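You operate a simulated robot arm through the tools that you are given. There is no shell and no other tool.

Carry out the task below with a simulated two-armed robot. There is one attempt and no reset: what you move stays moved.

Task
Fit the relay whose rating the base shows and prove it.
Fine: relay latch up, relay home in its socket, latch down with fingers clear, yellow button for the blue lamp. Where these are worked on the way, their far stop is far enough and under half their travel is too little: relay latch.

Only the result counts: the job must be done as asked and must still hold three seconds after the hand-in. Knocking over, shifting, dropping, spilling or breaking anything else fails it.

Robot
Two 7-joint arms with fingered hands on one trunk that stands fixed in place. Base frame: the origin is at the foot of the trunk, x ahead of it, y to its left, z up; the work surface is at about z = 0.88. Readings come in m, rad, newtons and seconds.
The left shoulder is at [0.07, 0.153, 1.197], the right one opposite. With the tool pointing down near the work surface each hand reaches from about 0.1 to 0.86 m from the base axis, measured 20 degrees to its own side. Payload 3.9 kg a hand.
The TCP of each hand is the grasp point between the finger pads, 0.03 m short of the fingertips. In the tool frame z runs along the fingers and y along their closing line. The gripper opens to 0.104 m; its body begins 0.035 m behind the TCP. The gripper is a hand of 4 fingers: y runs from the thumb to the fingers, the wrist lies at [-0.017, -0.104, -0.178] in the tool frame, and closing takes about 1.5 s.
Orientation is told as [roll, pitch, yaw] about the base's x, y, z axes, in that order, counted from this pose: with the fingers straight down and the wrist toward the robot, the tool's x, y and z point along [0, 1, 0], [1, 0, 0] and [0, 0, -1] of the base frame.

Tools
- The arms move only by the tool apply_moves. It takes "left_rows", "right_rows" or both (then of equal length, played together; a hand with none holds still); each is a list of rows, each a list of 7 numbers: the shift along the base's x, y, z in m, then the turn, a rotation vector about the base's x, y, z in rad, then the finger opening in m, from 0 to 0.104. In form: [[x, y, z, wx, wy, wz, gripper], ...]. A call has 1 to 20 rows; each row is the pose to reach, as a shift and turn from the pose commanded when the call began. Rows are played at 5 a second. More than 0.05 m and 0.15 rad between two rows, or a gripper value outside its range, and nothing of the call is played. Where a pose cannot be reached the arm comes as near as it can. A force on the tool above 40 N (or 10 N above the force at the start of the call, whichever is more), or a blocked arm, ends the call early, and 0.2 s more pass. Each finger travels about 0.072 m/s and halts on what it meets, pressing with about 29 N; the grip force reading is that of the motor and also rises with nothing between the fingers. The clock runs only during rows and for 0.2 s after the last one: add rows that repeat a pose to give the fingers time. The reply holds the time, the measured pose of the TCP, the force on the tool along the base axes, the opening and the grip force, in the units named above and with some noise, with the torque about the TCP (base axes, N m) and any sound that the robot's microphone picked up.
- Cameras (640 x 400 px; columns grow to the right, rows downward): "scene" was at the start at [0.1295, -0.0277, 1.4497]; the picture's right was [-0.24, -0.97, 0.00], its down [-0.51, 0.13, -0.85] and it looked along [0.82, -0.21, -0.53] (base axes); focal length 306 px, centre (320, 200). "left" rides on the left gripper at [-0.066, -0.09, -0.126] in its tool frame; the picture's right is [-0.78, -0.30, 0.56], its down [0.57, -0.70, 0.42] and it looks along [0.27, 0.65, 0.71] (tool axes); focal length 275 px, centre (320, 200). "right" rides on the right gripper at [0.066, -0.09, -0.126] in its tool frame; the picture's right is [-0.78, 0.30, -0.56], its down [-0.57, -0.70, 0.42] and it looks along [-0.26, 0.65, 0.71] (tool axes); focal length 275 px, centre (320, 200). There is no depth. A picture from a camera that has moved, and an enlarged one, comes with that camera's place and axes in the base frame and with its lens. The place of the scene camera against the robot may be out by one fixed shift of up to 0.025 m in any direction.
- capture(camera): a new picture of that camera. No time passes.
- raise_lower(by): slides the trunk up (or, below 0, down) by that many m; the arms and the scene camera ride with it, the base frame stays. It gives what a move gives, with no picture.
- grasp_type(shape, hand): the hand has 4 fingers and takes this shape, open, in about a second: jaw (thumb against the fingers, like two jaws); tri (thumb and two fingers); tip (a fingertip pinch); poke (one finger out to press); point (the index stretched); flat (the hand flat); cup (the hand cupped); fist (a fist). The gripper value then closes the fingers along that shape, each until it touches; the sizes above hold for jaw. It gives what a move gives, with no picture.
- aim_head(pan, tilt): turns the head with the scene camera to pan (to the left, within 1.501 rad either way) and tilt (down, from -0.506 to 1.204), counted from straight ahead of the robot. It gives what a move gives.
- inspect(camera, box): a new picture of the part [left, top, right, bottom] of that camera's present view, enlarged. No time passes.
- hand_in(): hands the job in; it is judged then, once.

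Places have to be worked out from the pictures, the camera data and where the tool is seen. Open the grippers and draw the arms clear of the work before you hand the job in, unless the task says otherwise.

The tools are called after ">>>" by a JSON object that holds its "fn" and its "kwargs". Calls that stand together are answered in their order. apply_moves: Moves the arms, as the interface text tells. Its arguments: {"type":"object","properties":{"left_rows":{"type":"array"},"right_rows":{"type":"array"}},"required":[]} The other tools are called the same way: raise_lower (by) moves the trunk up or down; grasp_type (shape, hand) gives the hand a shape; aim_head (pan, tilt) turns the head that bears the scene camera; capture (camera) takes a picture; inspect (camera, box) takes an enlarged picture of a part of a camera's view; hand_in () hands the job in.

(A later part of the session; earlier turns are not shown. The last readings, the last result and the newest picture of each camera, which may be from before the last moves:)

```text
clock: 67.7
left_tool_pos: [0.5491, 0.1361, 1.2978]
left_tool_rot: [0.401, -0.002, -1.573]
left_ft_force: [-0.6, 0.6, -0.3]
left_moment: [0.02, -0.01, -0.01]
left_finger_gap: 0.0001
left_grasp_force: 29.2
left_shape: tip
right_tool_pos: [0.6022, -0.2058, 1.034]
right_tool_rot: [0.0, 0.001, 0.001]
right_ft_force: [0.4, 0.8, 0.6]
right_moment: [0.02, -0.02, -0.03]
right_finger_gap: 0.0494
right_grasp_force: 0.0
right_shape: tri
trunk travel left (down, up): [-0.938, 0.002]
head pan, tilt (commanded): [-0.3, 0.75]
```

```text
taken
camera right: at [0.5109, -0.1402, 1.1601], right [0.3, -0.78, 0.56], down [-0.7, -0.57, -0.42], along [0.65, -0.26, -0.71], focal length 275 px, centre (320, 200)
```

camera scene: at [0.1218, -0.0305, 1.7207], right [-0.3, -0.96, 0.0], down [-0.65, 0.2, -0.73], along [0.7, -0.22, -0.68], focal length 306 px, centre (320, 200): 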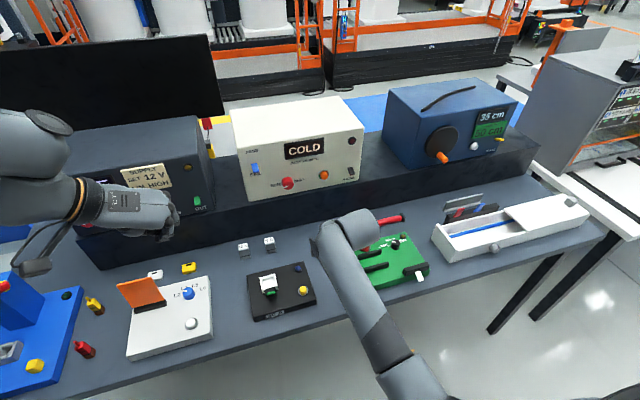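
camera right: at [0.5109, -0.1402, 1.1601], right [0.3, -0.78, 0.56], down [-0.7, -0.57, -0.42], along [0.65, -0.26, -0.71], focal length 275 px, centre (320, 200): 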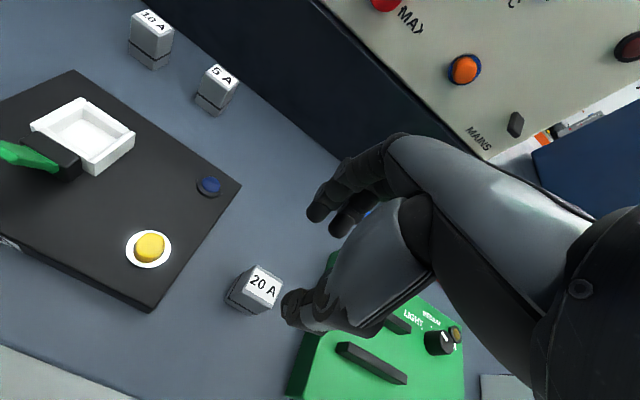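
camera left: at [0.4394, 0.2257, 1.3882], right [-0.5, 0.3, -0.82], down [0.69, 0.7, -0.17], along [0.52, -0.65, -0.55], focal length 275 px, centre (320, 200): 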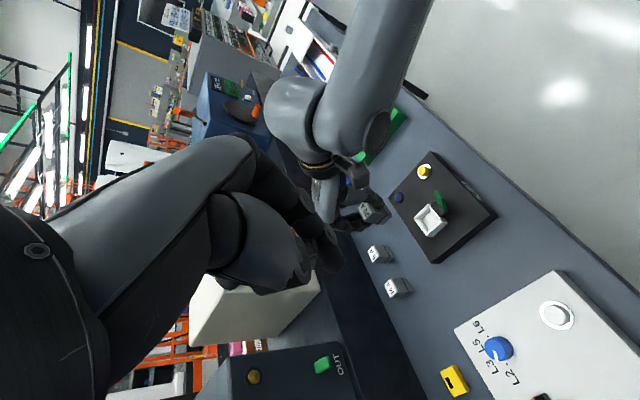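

The 20 A relay stands upright on the table. I rise 16 cm while turning the right hand to +90° yaw, then lower the trunk.

>>> {"fn": "apply_moves", "kwargs": {"right_rows": [[0, 0, 0.02, 0, 0, 0.131, 0.05], [0, 0, 0.04, 0, 0, 0.262, 0.05], [0, 0, 0.06, 0, 0, 0.393, 0.05], [0, 0, 0.08, 0, 0, 0.524, 0.05], [0, 0, 0.1, 0, 0, 0.654, 0.05], [0, 0, 0.12, 0, 0, 0.785, 0.05], [0, 0, 0.14, 0, 0, 0.916, 0.05], [0, 0, 0.15, 0, 0, 1.047, 0.05], [0, 0, 0.16, 0, 0, 1.178, 0.05], [0, 0, 0.16, 0, 0, 1.309, 0.05], [0, 0, 0.16, 0, 0, 1.44, 0.05], [0, 0, 0.16, 0, 0, 1.5708, 0.05], [0, 0, 0.16, 0, 0, 1.5708, 0.05]]}}

>>> {"fn": "raise_lower", "kwargs": {"by": -0.12}}

>>> {"fn": "capture", "kwargs": {"camera": "right"}}

>>> {"fn": "capture", "kwargs": {"camera": "scene"}}

```text
clock: 70.5
left_tool_pos: [0.5487, 0.1373, 1.2981]
left_tool_rot: [0.401, -0.001, -1.573]
left_ft_force: [1.5, -0.3, 0.1]
left_moment: [0.0, -0.01, 0.03]
left_finger_gap: 0.0003
left_grasp_force: 28.7
left_shape: tip
right_tool_pos: [0.6, -0.2071, 1.1949]
right_tool_rot: [-0.001, 0.001, 1.573]
right_ft_force: [0.5, -0.2, 0.0]
right_moment: [-0.02, 0.0, -0.02]
right_finger_gap: 0.0494
right_grasp_force: 0.1
right_shape: tri
trunk travel left (down, up): [-0.938, 0.002]
head pan, tilt (commanded): [-0.3, 0.75]
```

```text
clock: 72.0
left_tool_pos: [0.5485, 0.1372, 1.1797]
left_tool_rot: [0.4, -0.002, -1.573]
left_ft_force: [-0.5, -1.0, 0.9]
left_moment: [0.04, -0.01, 0.04]
left_finger_gap: 0.0001
left_grasp_force: 29.2
left_shape: tip
right_tool_pos: [0.6007, -0.2066, 1.0758]
right_tool_rot: [0.0, -0.001, 1.571]
right_ft_force: [-0.7, 0.6, -0.3]
right_moment: [-0.02, 0.01, -0.02]
right_finger_gap: 0.0498
right_grasp_force: 0.0
right_shape: tri
trunk travel left (down, up): [-0.818, 0.122]
head pan, tilt (commanded): [-0.3, 0.75]
```

```text
taken
camera right: at [0.5336, -0.2966, 1.2012], right [0.78, 0.3, 0.56], down [0.57, -0.7, -0.42], along [0.26, 0.65, -0.71], focal length 275 px, centre (320, 200)
```

right: 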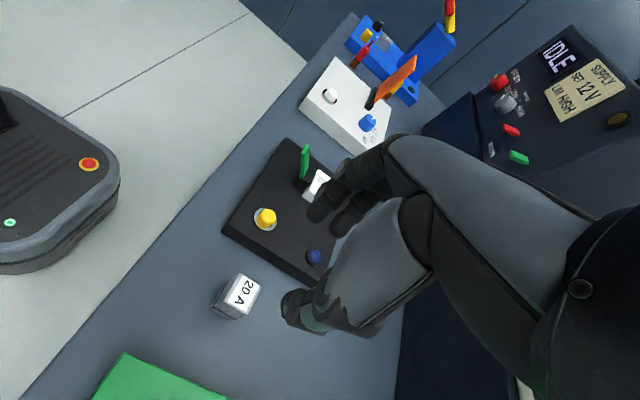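

```text
taken
camera scene: at [0.1214, -0.0306, 1.6009], right [-0.3, -0.96, 0.0], down [-0.65, 0.2, -0.73], along [0.7, -0.22, -0.68], focal length 306 px, centre (320, 200)
```

scene: 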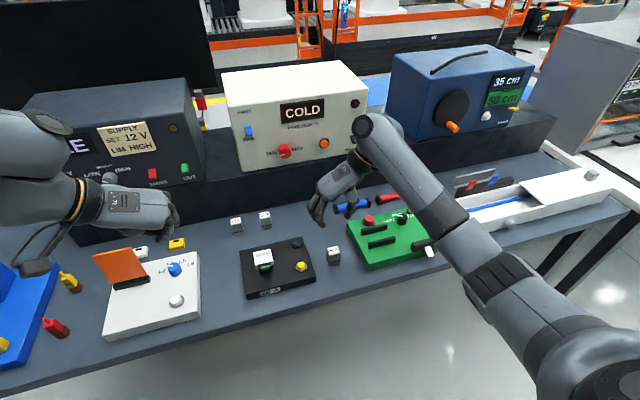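

The yaw +90° pose is good. I measure the relay's position and yaw in the zoomed right view.

>>> {"fn": "inspect", "kwargs": {"camera": "right", "box": [180, 240, 300, 350]}}

```text
3.64 times, centred on (240, 295) of right
camera zoom: at [0.5336, -0.2966, 1.2012], right [0.78, 0.3, 0.56], down [0.57, -0.7, -0.42], along [0.26, 0.65, -0.71], focal length 1001 px, centre (611, -146)
```

zoom: 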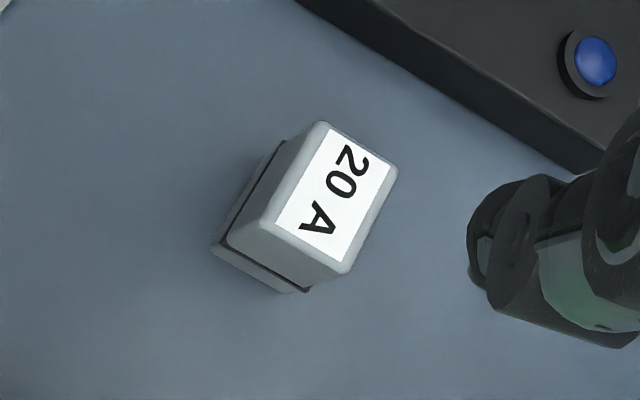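

With refined camera axes the relay is at about (0.600, -0.209) and the socket centre at about (0.633, -0.024) with rim z≈0.93. I shift 2.5 mm in -y and descend to z≈0.985 over the relay.

>>> {"fn": "apply_moves", "kwargs": {"right_rows": [[-0.0005, -0.0025, -0.03, 0, 0, 0, 0.05], [-0.0005, -0.0025, -0.06, 0, 0, 0, 0.05], [-0.0005, -0.0025, -0.09, 0, 0, 0, 0.05], [-0.0005, -0.0025, -0.09, 0, 0, 0, 0.05]]}}

>>> {"fn": "inspect", "kwargs": {"camera": "right", "box": [230, 180, 390, 350]}}

```text
clock: 73.0
left_tool_pos: [0.5482, 0.1357, 1.1786]
left_tool_rot: [0.4, -0.002, -1.572]
left_ft_force: [-0.1, -0.3, -0.8]
left_moment: [-0.03, 0.01, 0.01]
left_finger_gap: 0.0001
left_grasp_force: 29.2
left_shape: tip
right_tool_pos: [0.5981, -0.2085, 0.9859]
right_tool_rot: [-0.001, 0.0, 1.571]
right_ft_force: [-0.7, -0.4, -0.3]
right_moment: [0.02, 0.0, 0.01]
right_finger_gap: 0.0497
right_grasp_force: 0.1
right_shape: tri
trunk travel left (down, up): [-0.818, 0.122]
head pan, tilt (commanded): [-0.3, 0.75]
```

```text
2.35 times, centred on (310, 265) of right
camera zoom: at [0.533, -0.2989, 1.1117], right [0.78, 0.3, 0.56], down [0.57, -0.7, -0.42], along [0.26, 0.65, -0.71], focal length 648 px, centre (344, 47)
```

zoom: 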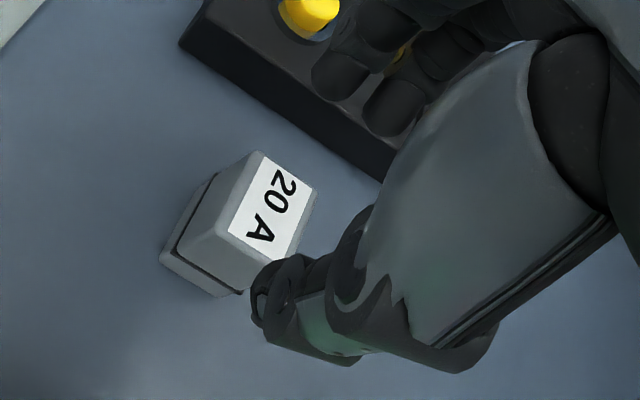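

Aligned within about 1 mm. I descend the remaining ~49 mm to the same grip height.

>>> {"fn": "apply_moves", "kwargs": {"right_rows": [[0, -0.0003, -0.016, 0, 0, 0, 0.05], [0, -0.0003, -0.032, 0, 0, 0, 0.05], [0, -0.0003, -0.048, 0, 0, 0, 0.05], [0, -0.0003, -0.048, 0, 0, 0, 0.05]]}}

>>> {"fn": "inspect", "kwargs": {"camera": "right", "box": [230, 180, 390, 350]}}

```text
clock: 74.0
left_tool_pos: [0.5489, 0.1367, 1.1783]
left_tool_rot: [0.4, -0.002, -1.573]
left_ft_force: [-0.1, 0.8, 0.5]
left_moment: [0.0, -0.03, 0.02]
left_finger_gap: 0.0
left_grasp_force: 29.1
left_shape: tip
right_tool_pos: [0.6001, -0.2094, 0.9361]
right_tool_rot: [0.0, 0.0, 1.571]
right_ft_force: [-0.2, 0.5, -0.5]
right_moment: [-0.01, -0.02, 0.02]
right_finger_gap: 0.0496
right_grasp_force: 0.0
right_shape: tri
trunk travel left (down, up): [-0.818, 0.122]
head pan, tilt (commanded): [-0.3, 0.75]
```

```text
2.35 times, centred on (310, 265) of right
camera zoom: at [0.5332, -0.2996, 1.0623], right [0.78, 0.3, 0.56], down [0.57, -0.7, -0.42], along [0.26, 0.65, -0.71], focal length 648 px, centre (344, 47)
```

zoom: 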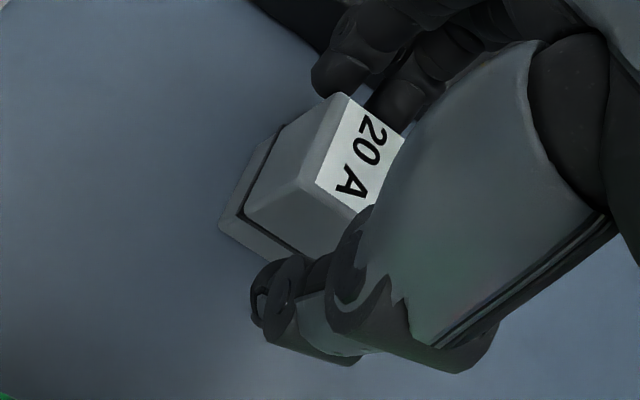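

Fingers and thumb straddle the y-faces. I close gently.

>>> {"fn": "apply_moves", "kwargs": {"right_rows": [[0, 0, 0, 0, 0, 0, 0.042], [0, 0, 0, 0, 0, 0, 0.036], [0, 0, 0, 0, 0, 0, 0.03], [0, 0, 0, 0, 0, 0, 0.024], [0, 0, 0, 0, 0, 0, 0.018], [0, 0, 0, 0, 0, 0, 0.01], [0, 0, 0, 0, 0, 0, 0.01]]}}

>>> {"fn": "inspect", "kwargs": {"camera": "right", "box": [230, 180, 390, 350]}}

```text
clock: 75.5
left_tool_pos: [0.548, 0.1362, 1.1791]
left_tool_rot: [0.399, -0.002, -1.573]
left_ft_force: [0.1, -0.2, -0.8]
left_moment: [-0.01, 0.01, 0.02]
left_finger_gap: 0.0001
left_grasp_force: 29.2
left_shape: tip
right_tool_pos: [0.6011, -0.2089, 0.9361]
right_tool_rot: [-0.001, 0.002, 1.571]
right_ft_force: [-0.3, -0.4, 0.1]
right_moment: [0.01, -0.01, 0.02]
right_finger_gap: 0.0263
right_grasp_force: 28.4
right_shape: tri
trunk travel left (down, up): [-0.818, 0.122]
head pan, tilt (commanded): [-0.3, 0.75]
```

```text
2.35 times, centred on (310, 265) of right
camera zoom: at [0.5333, -0.2998, 1.0624], right [0.78, 0.3, 0.56], down [0.57, -0.7, -0.43], along [0.26, 0.65, -0.71], focal length 648 px, centre (344, 47)
```

zoom: 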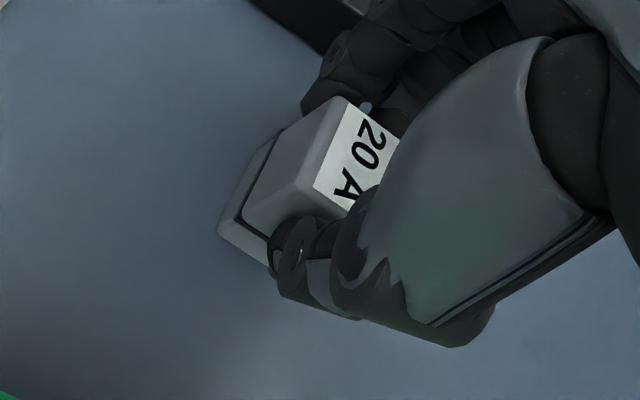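

Gripped with a 0.026 m reading. I lift straight up 12 cm.

>>> {"fn": "apply_moves", "kwargs": {"right_rows": [[0, 0, 0.01, 0, 0, 0, 0.01], [0, 0, 0.03, 0, 0, 0, 0.01], [0, 0, 0.06, 0, 0, 0, 0.01], [0, 0, 0.09, 0, 0, 0, 0.01], [0, 0, 0.12, 0, 0, 0, 0.01], [0, 0, 0.12, 0, 0, 0, 0.01]]}}

>>> {"fn": "inspect", "kwargs": {"camera": "right", "box": [230, 180, 390, 350]}}

>>> {"fn": "inspect", "kwargs": {"camera": "scene", "box": [220, 180, 440, 320]}}

```text
clock: 77.0
left_tool_pos: [0.5481, 0.1356, 1.1778]
left_tool_rot: [0.401, -0.001, -1.572]
left_ft_force: [-0.2, -0.4, -0.7]
left_moment: [0.0, 0.02, 0.04]
left_finger_gap: 0.0
left_grasp_force: 29.0
left_shape: tip
right_tool_pos: [0.6005, -0.2075, 1.0556]
right_tool_rot: [0.002, 0.001, 1.57]
right_ft_force: [-0.4, 0.1, -0.4]
right_moment: [0.01, 0.01, -0.01]
right_finger_gap: 0.0267
right_grasp_force: 29.1
right_shape: tri
trunk travel left (down, up): [-0.818, 0.122]
head pan, tilt (commanded): [-0.3, 0.75]
```

```text
2.35 times, centred on (310, 265) of right
camera zoom: at [0.534, -0.2989, 1.1824], right [0.78, 0.3, 0.56], down [0.57, -0.7, -0.43], along [0.26, 0.65, -0.71], focal length 648 px, centre (344, 47)
```

zoom: 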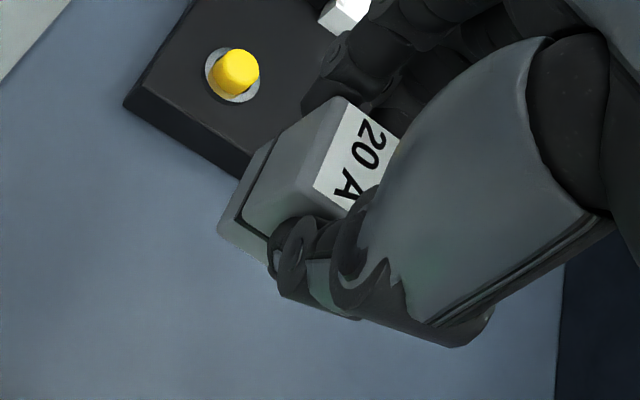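

```text
2.86 times, centred on (330, 250) of scene
camera zoom: at [0.1219, -0.0306, 1.6008], right [-0.3, -0.96, 0.0], down [-0.65, 0.2, -0.73], along [0.7, -0.22, -0.68], focal length 873 px, centre (291, 57)
```

zoom: 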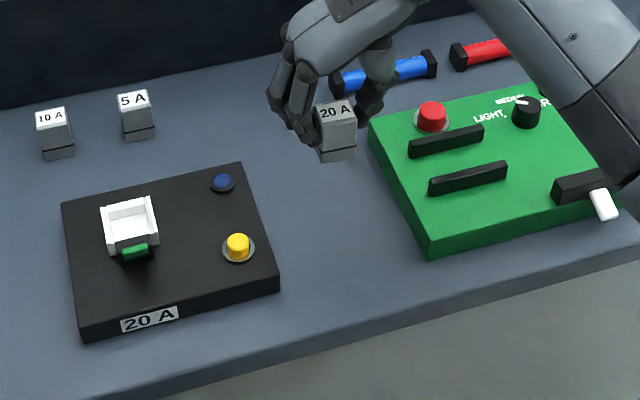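

The relay is centred on the TCP within about 1 mm. I carry it over the socket to about (0.633, -0.024) at height, while drawing the left hand back a little for clearance.

>>> {"fn": "apply_moves", "kwargs": {"right_rows": [[0.004, 0.02, 0, 0, 0, 0, 0.01], [0.01, 0.055, 0, 0, 0, 0, 0.01], [0.016, 0.09, 0, 0, 0, 0, 0.01], [0.022, 0.125, 0, 0, 0, 0, 0.01], [0.028, 0.16, 0, 0, 0, 0, 0.01], [0.0325, 0.1845, 0, 0, 0, 0, 0.01], [0.0325, 0.1845, 0, 0, 0, 0, 0.01], [0.0325, 0.1845, 0, 0, 0, 0, 0.01]], "left_rows": [[-0.02, 0.01, 0, 0, 0, 0, 0.0], [-0.04, 0.02, 0, 0, 0, 0, 0.0], [-0.06, 0.03, 0, 0, 0, 0, 0.0], [-0.06, 0.03, 0, 0, 0, 0, 0.0], [-0.06, 0.03, 0, 0, 0, 0, 0.0], [-0.06, 0.03, 0, 0, 0, 0, 0.0], [-0.06, 0.03, 0, 0, 0, 0, 0.0], [-0.06, 0.03, 0, 0, 0, 0, 0.0]]}}

>>> {"fn": "capture", "kwargs": {"camera": "right"}}

>>> {"fn": "capture", "kwargs": {"camera": "left"}}

>>> {"fn": "capture", "kwargs": {"camera": "scene"}}

```text
clock: 78.8
left_tool_pos: [0.505, 0.1319, 1.1512]
left_tool_rot: [0.402, -0.001, -1.571]
left_ft_force: [0.2, 0.4, 0.5]
left_moment: [0.02, 0.03, -0.05]
left_finger_gap: 0.0
left_grasp_force: 29.1
left_shape: tip
left hand out of reach, approached as far as the arm can: row 1, 2, 3, 4, 5, 6, 7, 8
right_tool_pos: [0.6333, -0.0248, 1.0604]
right_tool_rot: [0.0, 0.0, 1.57]
right_ft_force: [0.0, 0.1, 0.8]
right_moment: [-0.03, 0.01, 0.05]
right_finger_gap: 0.0266
right_grasp_force: 29.1
right_shape: tri
trunk travel left (down, up): [-0.818, 0.122]
head pan, tilt (commanded): [-0.3, 0.75]
```

```text
taken
camera right: at [0.5669, -0.1148, 1.1864], right [0.78, 0.3, 0.56], down [0.57, -0.7, -0.43], along [0.26, 0.65, -0.71], focal length 275 px, centre (320, 200)
```

right: 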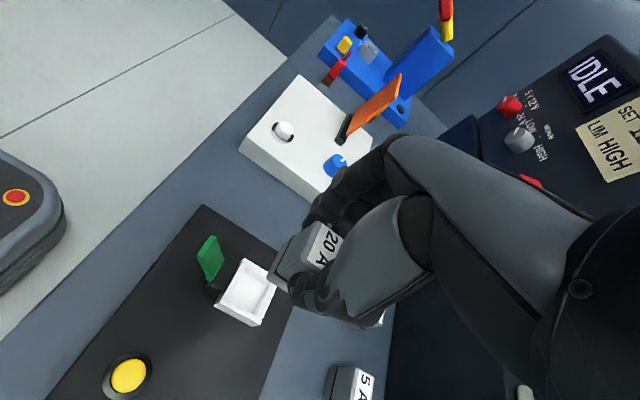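

```text
taken
camera left: at [0.3958, 0.2217, 1.2419], right [-0.5, 0.3, -0.82], down [0.69, 0.7, -0.17], along [0.52, -0.65, -0.55], focal length 275 px, centre (320, 200)
```

left: 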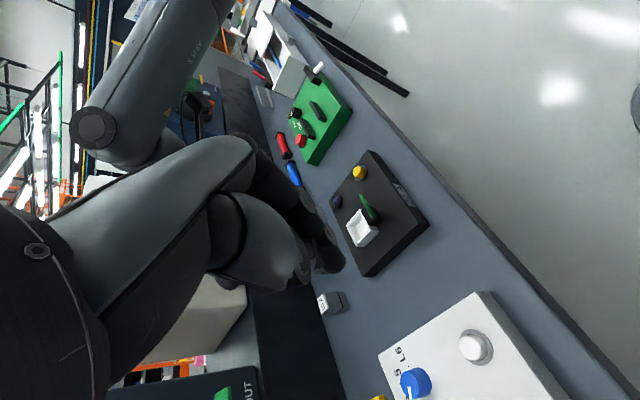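

```text
taken
camera scene: at [0.1218, -0.0308, 1.6008], right [-0.3, -0.96, 0.0], down [-0.65, 0.2, -0.73], along [0.7, -0.22, -0.68], focal length 306 px, centre (320, 200)
```

scene: 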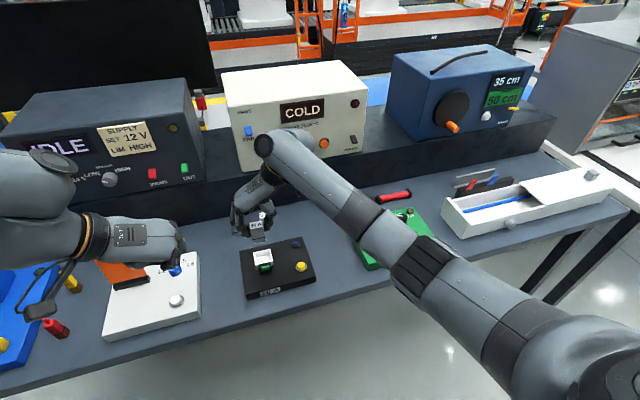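

The right hand is level and above the socket. I zoom to compare the TCP axis with the socket pocket.

>>> {"fn": "inspect", "kwargs": {"camera": "right", "box": [190, 220, 310, 340]}}

>>> {"fn": "inspect", "kwargs": {"camera": "scene", "box": [220, 180, 330, 310]}}

```text
3.33 times, centred on (250, 280) of right
camera zoom: at [0.5669, -0.1148, 1.1864], right [0.78, 0.3, 0.56], down [0.57, -0.7, -0.43], along [0.26, 0.65, -0.71], focal length 918 px, centre (553, -67)
```

zoom: 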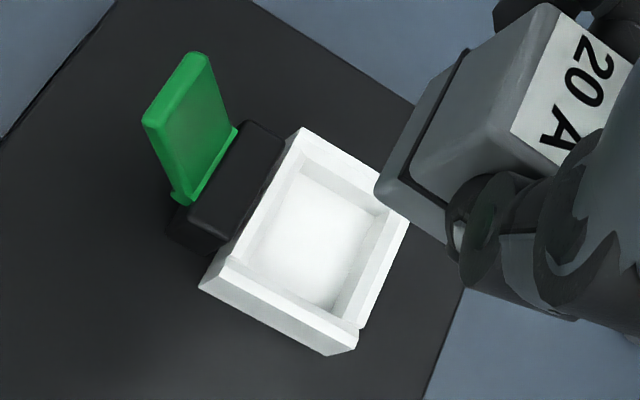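

```text
3.08 times, centred on (275, 245) of scene
camera zoom: at [0.1218, -0.0308, 1.6008], right [-0.3, -0.96, 0.0], down [-0.65, 0.2, -0.73], along [0.7, -0.22, -0.68], focal length 940 px, centre (458, 62)
```

zoom: 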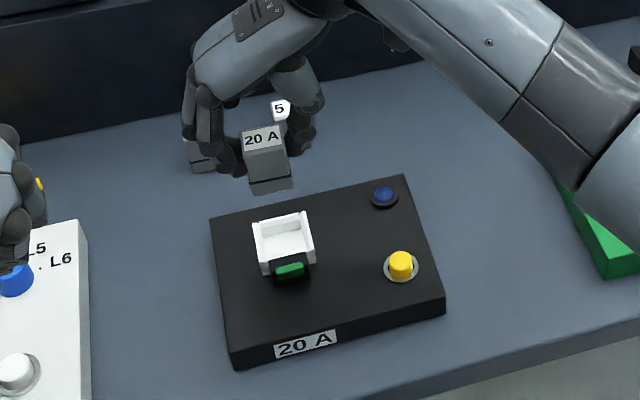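

The socket centre is within ~1.5 mm of the TCP axis. I apply a 0.7 mm x trim and lower until the relay bottom is about 1 cm above the rim.

>>> {"fn": "apply_moves", "kwargs": {"right_rows": [[0.0007, 0, -0.02, 0, 0, 0, 0.01], [0.0007, 0, -0.04, 0, 0, 0, 0.01], [0.0007, 0, -0.062, 0, 0, 0, 0.01], [0.0007, 0, -0.062, 0, 0, 0, 0.01], [0.0007, 0, -0.062, 0, 0, 0, 0.01]]}}

>>> {"fn": "inspect", "kwargs": {"camera": "right", "box": [220, 210, 330, 330]}}

>>> {"fn": "inspect", "kwargs": {"camera": "left", "box": [290, 160, 440, 290]}}

>>> {"fn": "inspect", "kwargs": {"camera": "scene", "box": [230, 200, 320, 300]}}

```text
clock: 80.0
left_tool_pos: [0.5047, 0.1322, 1.1515]
left_tool_rot: [0.403, -0.003, -1.572]
left_ft_force: [0.1, -0.5, 0.2]
left_moment: [-0.03, 0.01, -0.04]
left_finger_gap: 0.0
left_grasp_force: 29.1
left_shape: tip
right_tool_pos: [0.6321, -0.0229, 0.9963]
right_tool_rot: [-0.001, 0.001, 1.571]
right_ft_force: [0.3, -0.7, -0.4]
right_moment: [-0.01, -0.01, 0.0]
right_finger_gap: 0.0266
right_grasp_force: 29.6
right_shape: tri
trunk travel left (down, up): [-0.818, 0.122]
head pan, tilt (commanded): [-0.3, 0.75]
```

```text
3.33 times, centred on (275, 270) of right
camera zoom: at [0.5664, -0.1131, 1.1223], right [0.78, 0.3, 0.56], down [0.57, -0.7, -0.43], along [0.26, 0.65, -0.71], focal length 918 px, centre (470, -33)
```

zoom: 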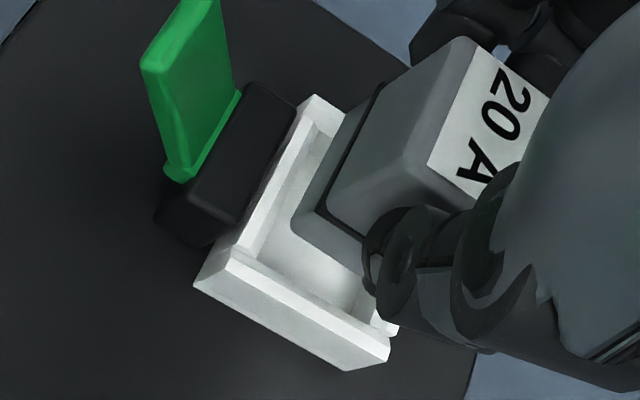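

```text
3.08 times, centred on (365, 225) of left
camera zoom: at [0.3957, 0.2219, 1.2419], right [-0.5, 0.3, -0.82], down [0.69, 0.7, -0.17], along [0.52, -0.65, -0.55], focal length 847 px, centre (182, 123)
```

zoom: 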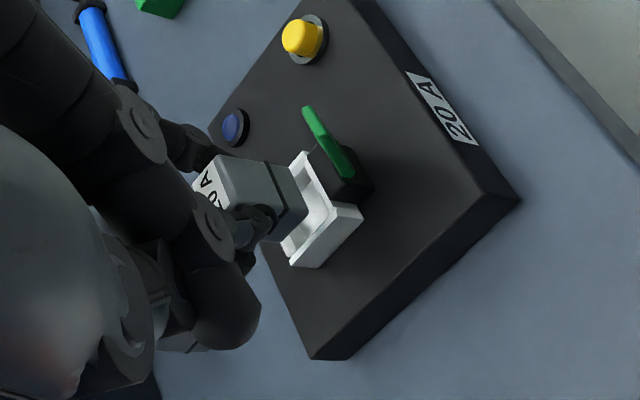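

```text
4.00 times, centred on (275, 250) of scene
camera zoom: at [0.1217, -0.0306, 1.6008], right [-0.3, -0.96, 0.0], down [-0.65, 0.2, -0.73], along [0.7, -0.22, -0.68], focal length 1222 px, centre (500, 0)
```

zoom: 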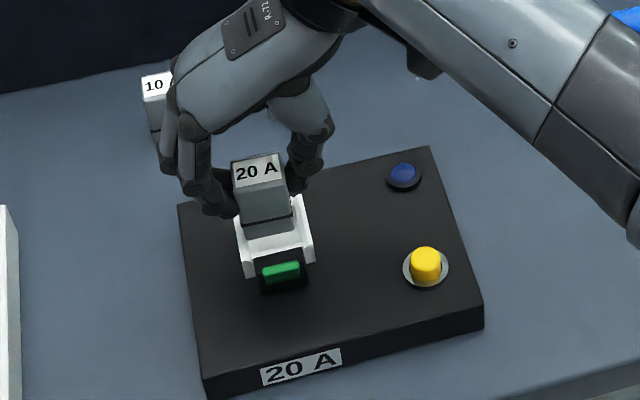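

It looks well placed. I zoom in tighter on the relay's lower corner and the socket rim for a final trim.

>>> {"fn": "inspect", "kwargs": {"camera": "right", "box": [235, 225, 305, 315]}}

>>> {"fn": "inspect", "kwargs": {"camera": "left", "box": [340, 190, 400, 255]}}

>>> {"fn": "inspect", "kwargs": {"camera": "scene", "box": [250, 225, 310, 280]}}

```text
4.44 times, centred on (270, 270) of right
camera zoom: at [0.5664, -0.1131, 1.1223], right [0.78, 0.3, 0.56], down [0.57, -0.7, -0.43], along [0.26, 0.65, -0.71], focal length 1224 px, centre (542, -111)
```

zoom: 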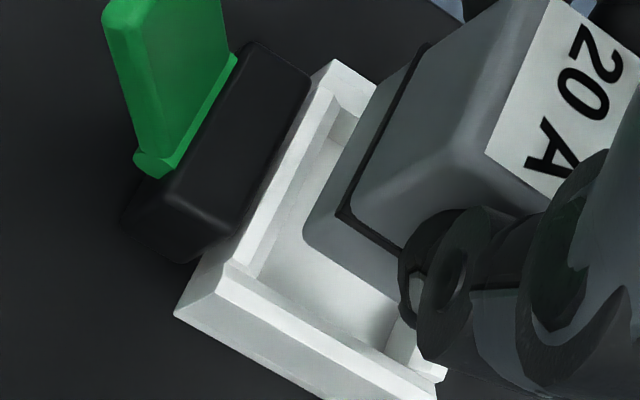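

```text
6.15 times, centred on (370, 222) of left
camera zoom: at [0.3957, 0.2219, 1.2419], right [-0.5, 0.3, -0.82], down [0.69, 0.7, -0.17], along [0.52, -0.65, -0.55], focal length 1694 px, centre (12, 62)
```

zoom: 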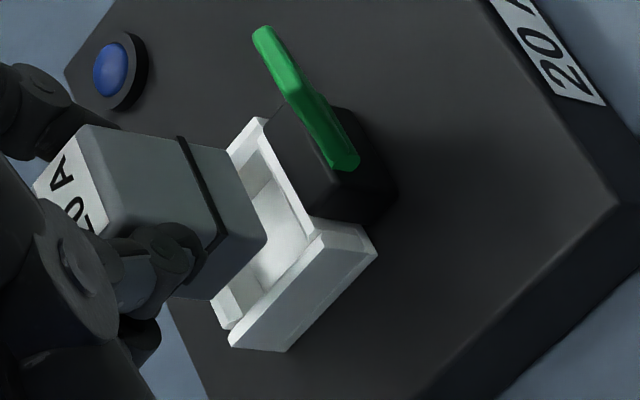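

```text
7.27 times, centred on (280, 252) of scene
camera zoom: at [0.1217, -0.0306, 1.6008], right [-0.3, -0.96, 0.0], down [-0.65, 0.2, -0.73], along [0.7, -0.22, -0.68], focal length 2222 px, centre (611, -182)
```

zoom: 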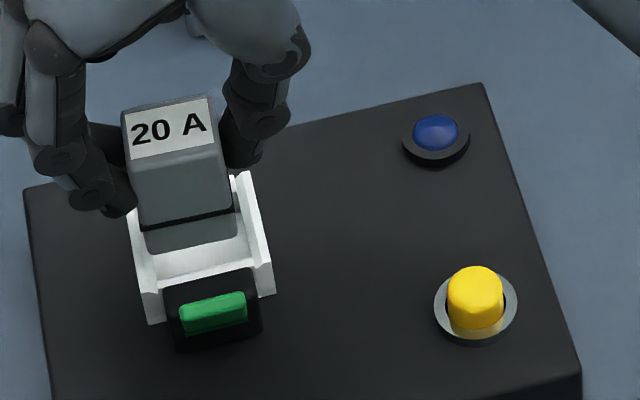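

Comparing inner edges in both the scene and wrist views, the relay needs to go about 3.6 mm toward -y to be centred in the pocket. I apply that at this height and check again.

>>> {"fn": "apply_moves", "kwargs": {"right_rows": [[0, -0.0018, 0, 0, 0, 0, 0.01], [0, -0.0036, 0, 0, 0, 0, 0.01], [0, -0.0036, -0.004, 0, 0, 0, 0.01], [0, -0.0036, -0.004, 0, 0, 0, 0.01]]}}

>>> {"fn": "inspect", "kwargs": {"camera": "right", "box": [235, 225, 305, 315]}}

>>> {"fn": "inspect", "kwargs": {"camera": "scene", "box": [250, 230, 300, 275]}}

>>> {"fn": "inspect", "kwargs": {"camera": "left", "box": [345, 195, 395, 250]}}

```text
clock: 81.0
left_tool_pos: [0.5055, 0.1324, 1.1526]
left_tool_rot: [0.402, -0.004, -1.572]
left_ft_force: [-0.8, 0.3, 0.4]
left_moment: [0.0, -0.01, 0.03]
left_finger_gap: 0.0
left_grasp_force: 28.5
left_shape: tip
right_tool_pos: [0.6335, -0.0265, 0.9901]
right_tool_rot: [0.0, 0.0, 1.571]
right_ft_force: [0.2, 0.2, -0.6]
right_moment: [0.0, 0.03, 0.01]
right_finger_gap: 0.0266
right_grasp_force: 28.9
right_shape: tri
trunk travel left (down, up): [-0.818, 0.122]
head pan, tilt (commanded): [-0.3, 0.75]
```

```text
4.44 times, centred on (270, 270) of right
camera zoom: at [0.5672, -0.1174, 1.117], right [0.78, 0.3, 0.56], down [0.57, -0.7, -0.43], along [0.26, 0.65, -0.71], focal length 1224 px, centre (542, -111)
```

zoom: 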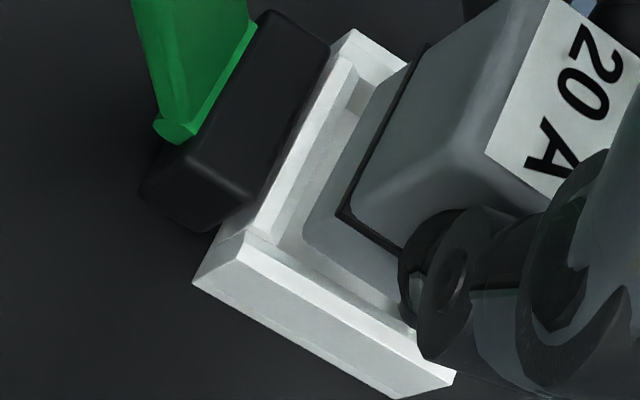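

```text
8.89 times, centred on (275, 252) of scene
camera zoom: at [0.1218, -0.0304, 1.6008], right [-0.3, -0.96, 0.0], down [-0.65, 0.2, -0.73], along [0.7, -0.22, -0.68], focal length 2715 px, centre (720, -267)
```

zoom: 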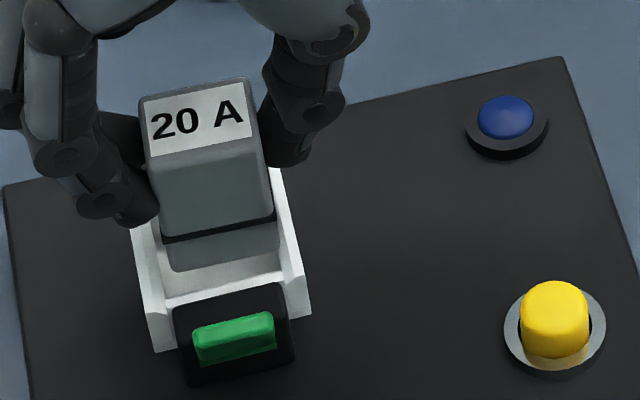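

```text
7.27 times, centred on (370, 222) of left
camera zoom: at [0.3957, 0.222, 1.2418], right [-0.5, 0.29, -0.82], down [0.69, 0.7, -0.17], along [0.52, -0.65, -0.55], focal length 2002 px, centre (-44, 36)
```

zoom: 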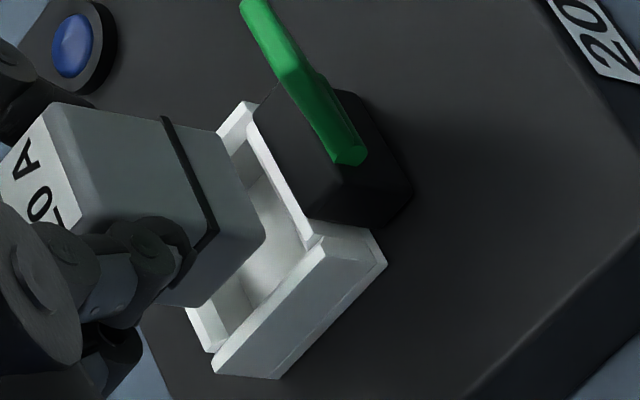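

I zoom further with the scene camera, whose enlarged view is sharp, to judge left/right gaps.

>>> {"fn": "inspect", "kwargs": {"camera": "scene", "box": [258, 242, 288, 268]}}

>>> {"fn": "inspect", "kwargs": {"camera": "right", "box": [245, 230, 295, 310]}}

```text
15.38 times, centred on (273, 255) of scene
camera zoom: at [0.1218, -0.0304, 1.6008], right [-0.3, -0.96, 0.0], down [-0.65, 0.2, -0.73], along [0.7, -0.22, -0.68], focal length 4699 px, centre (1043, -646)
```

zoom: 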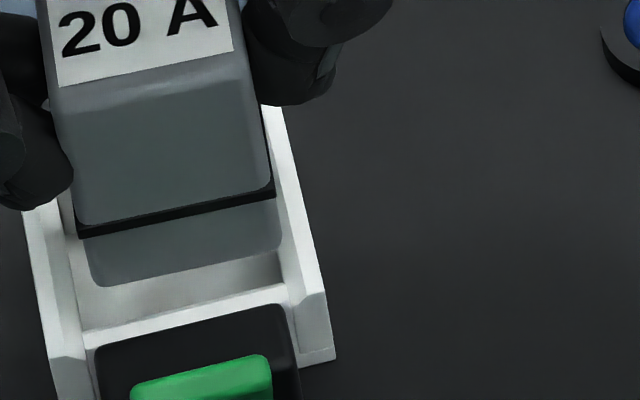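

```text
5.00 times, centred on (270, 270) of right
camera zoom: at [0.5672, -0.1174, 1.117], right [0.78, 0.3, 0.56], down [0.57, -0.7, -0.43], along [0.26, 0.65, -0.71], focal length 1376 px, centre (570, -150)
```

zoom: 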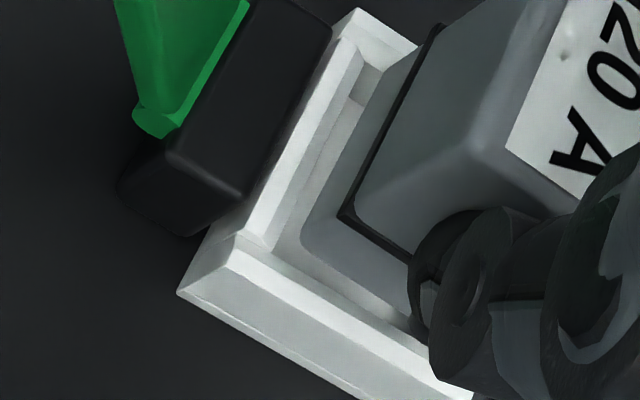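

The sharper scene view shows the relay now about 2 mm too far toward -y, and its bottom still ~1 cm above the rim. I shift +2 mm in y, lower 6 mm and look again.

>>> {"fn": "apply_moves", "kwargs": {"right_rows": [[0, 0.001, 0, 0, 0, 0, 0.01], [0, 0.002, -0.002, 0, 0, 0, 0.01], [0, 0.002, -0.004, 0, 0, 0, 0.01], [0, 0.002, -0.006, 0, 0, 0, 0.01], [0, 0.002, -0.006, 0, 0, 0, 0.01]]}}

>>> {"fn": "inspect", "kwargs": {"camera": "scene", "box": [258, 242, 288, 268]}}

>>> {"fn": "inspect", "kwargs": {"camera": "right", "box": [245, 230, 295, 310]}}

>>> {"fn": "inspect", "kwargs": {"camera": "left", "box": [345, 195, 395, 250]}}

```text
clock: 82.2
left_tool_pos: [0.5043, 0.1338, 1.1525]
left_tool_rot: [0.402, -0.003, -1.573]
left_ft_force: [-0.3, 0.7, -0.2]
left_moment: [-0.03, -0.02, 0.01]
left_finger_gap: 0.0
left_grasp_force: 29.0
left_shape: tip
right_tool_pos: [0.6338, -0.0259, 0.9852]
right_tool_rot: [0.0, 0.001, 1.572]
right_ft_force: [-0.3, 0.4, -1.0]
right_moment: [-0.01, 0.03, 0.02]
right_finger_gap: 0.0267
right_grasp_force: 29.2
right_shape: tri
trunk travel left (down, up): [-0.818, 0.122]
head pan, tilt (commanded): [-0.3, 0.75]
```

```text
15.38 times, centred on (273, 255) of scene
camera zoom: at [0.1218, -0.0304, 1.6008], right [-0.3, -0.96, 0.0], down [-0.65, 0.2, -0.73], along [0.7, -0.22, -0.68], focal length 4699 px, centre (1043, -646)
```

zoom: 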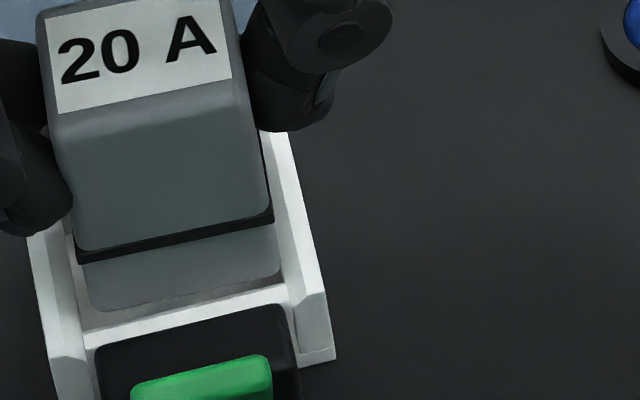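

```text
5.00 times, centred on (270, 270) of right
camera zoom: at [0.5668, -0.1163, 1.1109], right [0.78, 0.3, 0.56], down [0.57, -0.7, -0.42], along [0.26, 0.65, -0.71], focal length 1376 px, centre (570, -150)
```

zoom: 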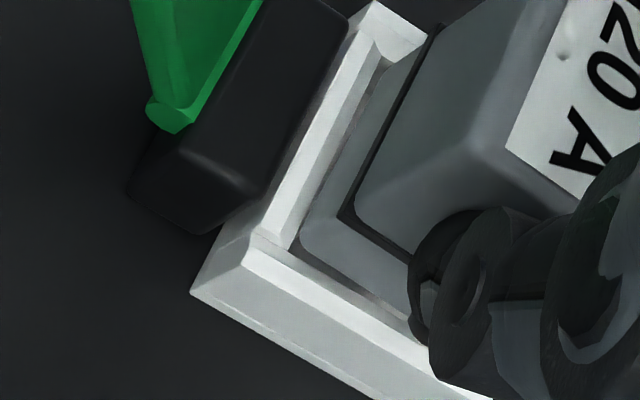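

```text
7.27 times, centred on (370, 222) of left
camera zoom: at [0.3958, 0.222, 1.2418], right [-0.5, 0.29, -0.82], down [0.69, 0.7, -0.17], along [0.52, -0.65, -0.55], focal length 2002 px, centre (-44, 36)
```

zoom: 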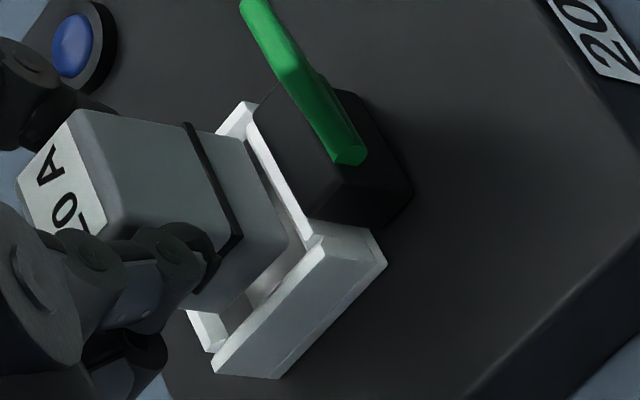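

Left/right is now nearly centred (about 0.7 mm more to +y wanted). I zoom the right and left cameras closer to check the fore-aft gap.

>>> {"fn": "inspect", "kwargs": {"camera": "right", "box": [255, 232, 285, 272]}}

>>> {"fn": "inspect", "kwargs": {"camera": "left", "box": [360, 205, 388, 243]}}

>>> {"fn": "inspect", "kwargs": {"camera": "scene", "box": [261, 250, 281, 268]}}

```text
10.00 times, centred on (270, 252) of right
camera zoom: at [0.5668, -0.1163, 1.1109], right [0.78, 0.3, 0.56], down [0.57, -0.7, -0.42], along [0.26, 0.65, -0.71], focal length 2753 px, centre (820, -320)
```

zoom: 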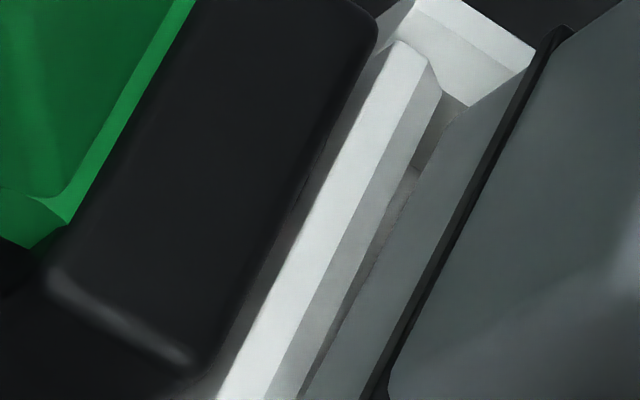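

```text
10.53 times, centred on (374, 224) of left
camera zoom: at [0.3958, 0.222, 1.2418], right [-0.5, 0.29, -0.82], down [0.69, 0.7, -0.17], along [0.52, -0.65, -0.55], focal length 2898 px, centre (-248, -53)
```

zoom: 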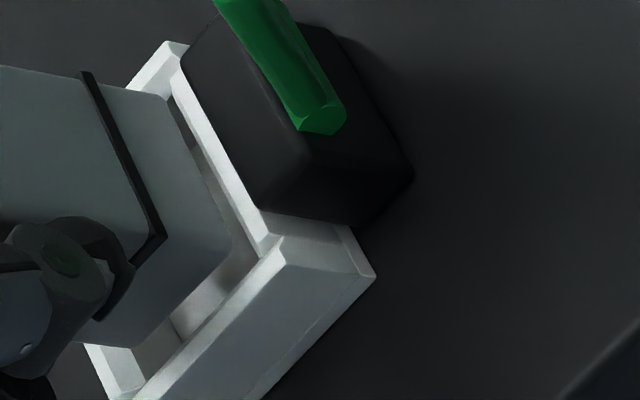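

```text
16.00 times, centred on (271, 259) of scene
camera zoom: at [0.1218, -0.0304, 1.6008], right [-0.3, -0.96, 0.0], down [-0.65, 0.2, -0.73], along [0.7, -0.22, -0.68], focal length 4887 px, centre (1104, -744)
```

zoom: 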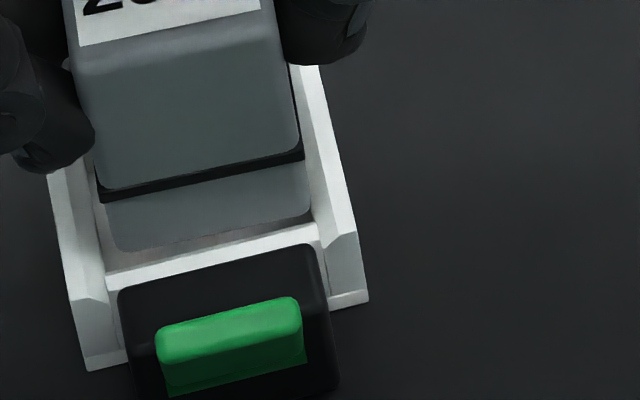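

The relay is slightly yawed in the grip (about -0.07 rad versus the socket). I rotate the hand +0.07 rad about z and shift +0.5 mm in y, then look again.

>>> {"fn": "apply_moves", "kwargs": {"right_rows": [[0, 0.0003, 0, 0, 0, 0.035, 0.01], [0, 0.0006, 0, 0, 0, 0.07, 0.01], [0, 0.0006, 0, 0, 0, 0.07, 0.01], [0, 0.0006, 0, 0, 0, 0.07, 0.01]]}}

>>> {"fn": "inspect", "kwargs": {"camera": "scene", "box": [261, 250, 281, 268]}}

>>> {"fn": "inspect", "kwargs": {"camera": "left", "box": [360, 205, 388, 243]}}

>>> {"fn": "inspect", "kwargs": {"camera": "right", "box": [250, 230, 290, 300]}}

```text
clock: 83.2
left_tool_pos: [0.5061, 0.1326, 1.1523]
left_tool_rot: [0.401, -0.001, -1.571]
left_ft_force: [0.2, 0.2, 0.0]
left_moment: [-0.02, 0.02, -0.06]
left_finger_gap: 0.0
left_grasp_force: 28.9
left_shape: tip
right_tool_pos: [0.6327, -0.0239, 0.9846]
right_tool_rot: [0.0, -0.001, 1.641]
right_ft_force: [0.3, 0.0, -0.6]
right_moment: [0.01, -0.02, -0.01]
right_finger_gap: 0.0267
right_grasp_force: 28.5
right_shape: tri
trunk travel left (down, up): [-0.818, 0.122]
head pan, tilt (commanded): [-0.3, 0.75]
```

```text
16.00 times, centred on (271, 259) of scene
camera zoom: at [0.1217, -0.0305, 1.6008], right [-0.3, -0.96, 0.0], down [-0.65, 0.2, -0.73], along [0.7, -0.22, -0.68], focal length 4887 px, centre (1104, -744)
```

zoom: 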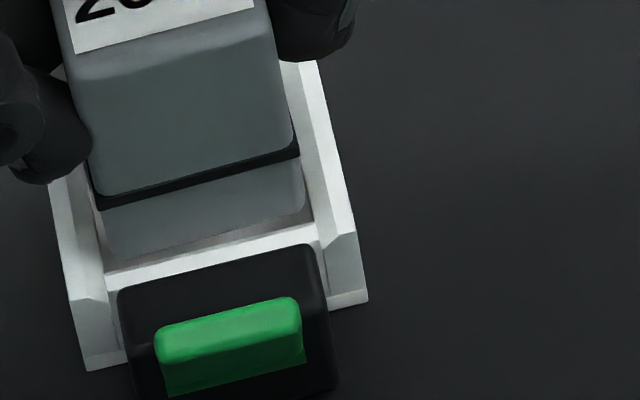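

```text
10.53 times, centred on (374, 224) of left
camera zoom: at [0.3957, 0.2219, 1.2418], right [-0.5, 0.3, -0.82], down [0.69, 0.7, -0.17], along [0.52, -0.65, -0.55], focal length 2898 px, centre (-248, -53)
```

zoom: 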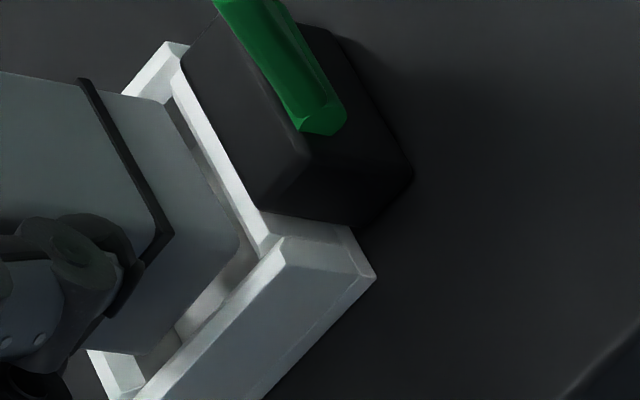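

```text
5.71 times, centred on (270, 265) of right
camera zoom: at [0.573, -0.1192, 1.1109], right [0.75, 0.35, 0.56], down [0.62, -0.66, -0.43], along [0.22, 0.67, -0.71], focal length 1573 px, centre (606, -171)
```

zoom: 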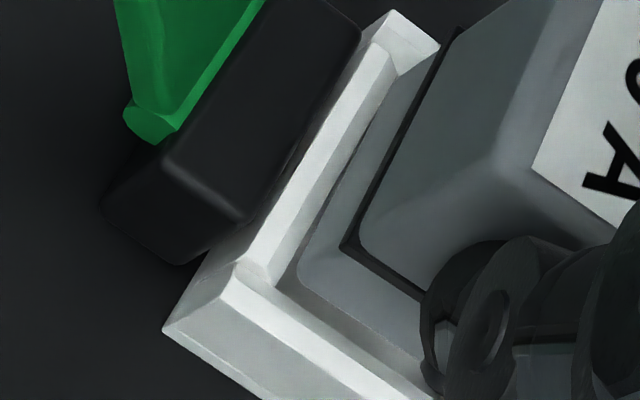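

Now the relay's front edge is parallel to the socket and gaps look even on all sides. I lower 4 mm in small steps, checking force.

>>> {"fn": "apply_moves", "kwargs": {"right_rows": [[0, -0.0003, -0.001, 0, 0, 0, 0.01], [0, -0.0003, -0.002, 0, 0, 0, 0.01], [0, -0.0003, -0.003, 0, 0, 0, 0.01], [0, -0.0003, -0.004, 0, 0, 0, 0.01]]}}

>>> {"fn": "inspect", "kwargs": {"camera": "scene", "box": [261, 250, 281, 268]}}

>>> {"fn": "inspect", "kwargs": {"camera": "left", "box": [360, 205, 388, 243]}}

```text
clock: 84.2
left_tool_pos: [0.5059, 0.134, 1.152]
left_tool_rot: [0.4, -0.004, -1.572]
left_ft_force: [-0.2, -0.3, -0.4]
left_moment: [0.03, 0.0, 0.01]
left_finger_gap: 0.0
left_grasp_force: 28.8
left_shape: tip
right_tool_pos: [0.6329, -0.0262, 0.9814]
right_tool_rot: [0.001, 0.0, 1.641]
right_ft_force: [1.4, 1.7, 1.2]
right_moment: [0.06, -0.08, -0.09]
right_finger_gap: 0.0268
right_grasp_force: 28.8
right_shape: tri
trunk travel left (down, up): [-0.818, 0.122]
head pan, tilt (commanded): [-0.3, 0.75]
```

```text
16.00 times, centred on (271, 259) of scene
camera zoom: at [0.1222, -0.0299, 1.6007], right [-0.3, -0.96, 0.0], down [-0.65, 0.2, -0.73], along [0.7, -0.22, -0.68], focal length 4887 px, centre (1104, -744)
```

zoom: 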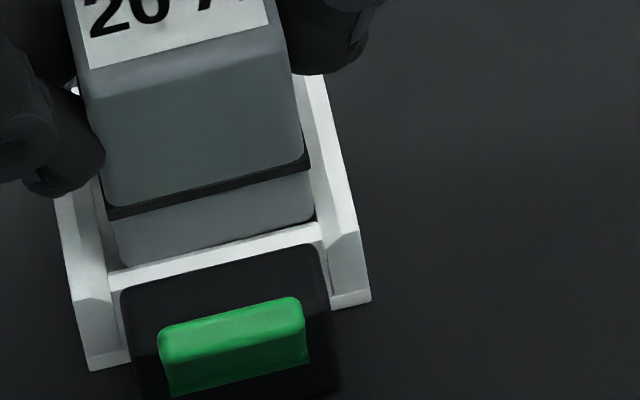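

```text
10.53 times, centred on (374, 224) of left
camera zoom: at [0.3961, 0.2225, 1.2416], right [-0.5, 0.29, -0.82], down [0.69, 0.7, -0.17], along [0.52, -0.65, -0.55], focal length 2898 px, centre (-248, -53)
```

zoom: 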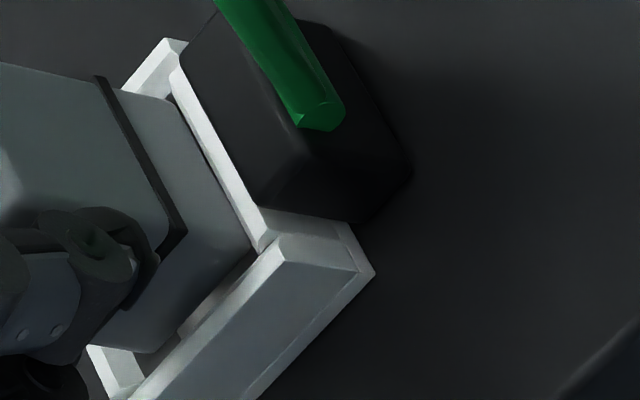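

Light contact forces (+x, +y) show the relay brushing the right and near walls. I trim +1 mm in x and +1.3 mm in y, and look before lowering more.

>>> {"fn": "apply_moves", "kwargs": {"right_rows": [[0.0005, 0.0007, 0.0005, 0, 0, 0, 0.01], [0.001, 0.0013, 0.0005, 0, 0, 0, 0.01], [0.001, 0.0013, 0, 0, 0, 0, 0.01], [0.001, 0.0013, 0, 0, 0, 0, 0.01]]}}

>>> {"fn": "inspect", "kwargs": {"camera": "scene", "box": [261, 250, 281, 268]}}

>>> {"fn": "inspect", "kwargs": {"camera": "left", "box": [360, 205, 388, 243]}}

```text
clock: 85.2
left_tool_pos: [0.5058, 0.1322, 1.1522]
left_tool_rot: [0.401, 0.0, -1.573]
left_ft_force: [-0.9, 0.1, 0.5]
left_moment: [0.02, -0.05, 0.01]
left_finger_gap: 0.0001
left_grasp_force: 29.5
left_shape: tip
right_tool_pos: [0.6334, -0.024, 0.981]
right_tool_rot: [0.001, 0.0, 1.641]
right_ft_force: [0.8, -0.6, -0.5]
right_moment: [-0.04, -0.04, 0.0]
right_finger_gap: 0.0267
right_grasp_force: 29.4
right_shape: tri
trunk travel left (down, up): [-0.818, 0.122]
head pan, tilt (commanded): [-0.3, 0.75]
```

```text
16.00 times, centred on (271, 259) of scene
camera zoom: at [0.1218, -0.0305, 1.6008], right [-0.3, -0.96, 0.0], down [-0.65, 0.2, -0.73], along [0.7, -0.22, -0.68], focal length 4887 px, centre (1104, -744)
```

zoom: 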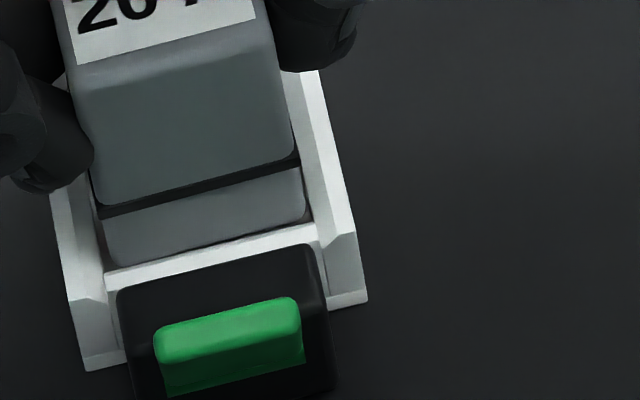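

```text
10.53 times, centred on (374, 224) of left
camera zoom: at [0.3958, 0.2219, 1.2418], right [-0.5, 0.3, -0.82], down [0.69, 0.7, -0.17], along [0.52, -0.65, -0.55], focal length 2898 px, centre (-248, -53)
```

zoom: 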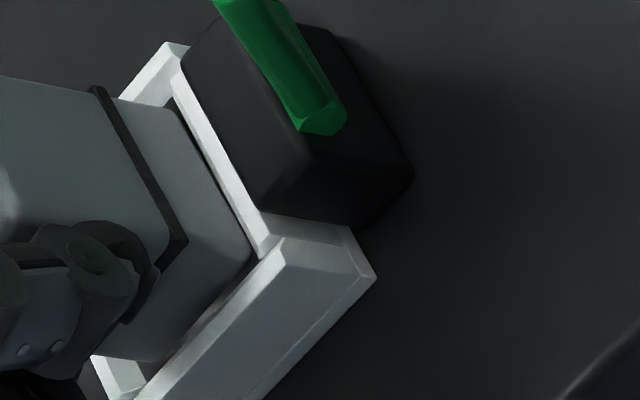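

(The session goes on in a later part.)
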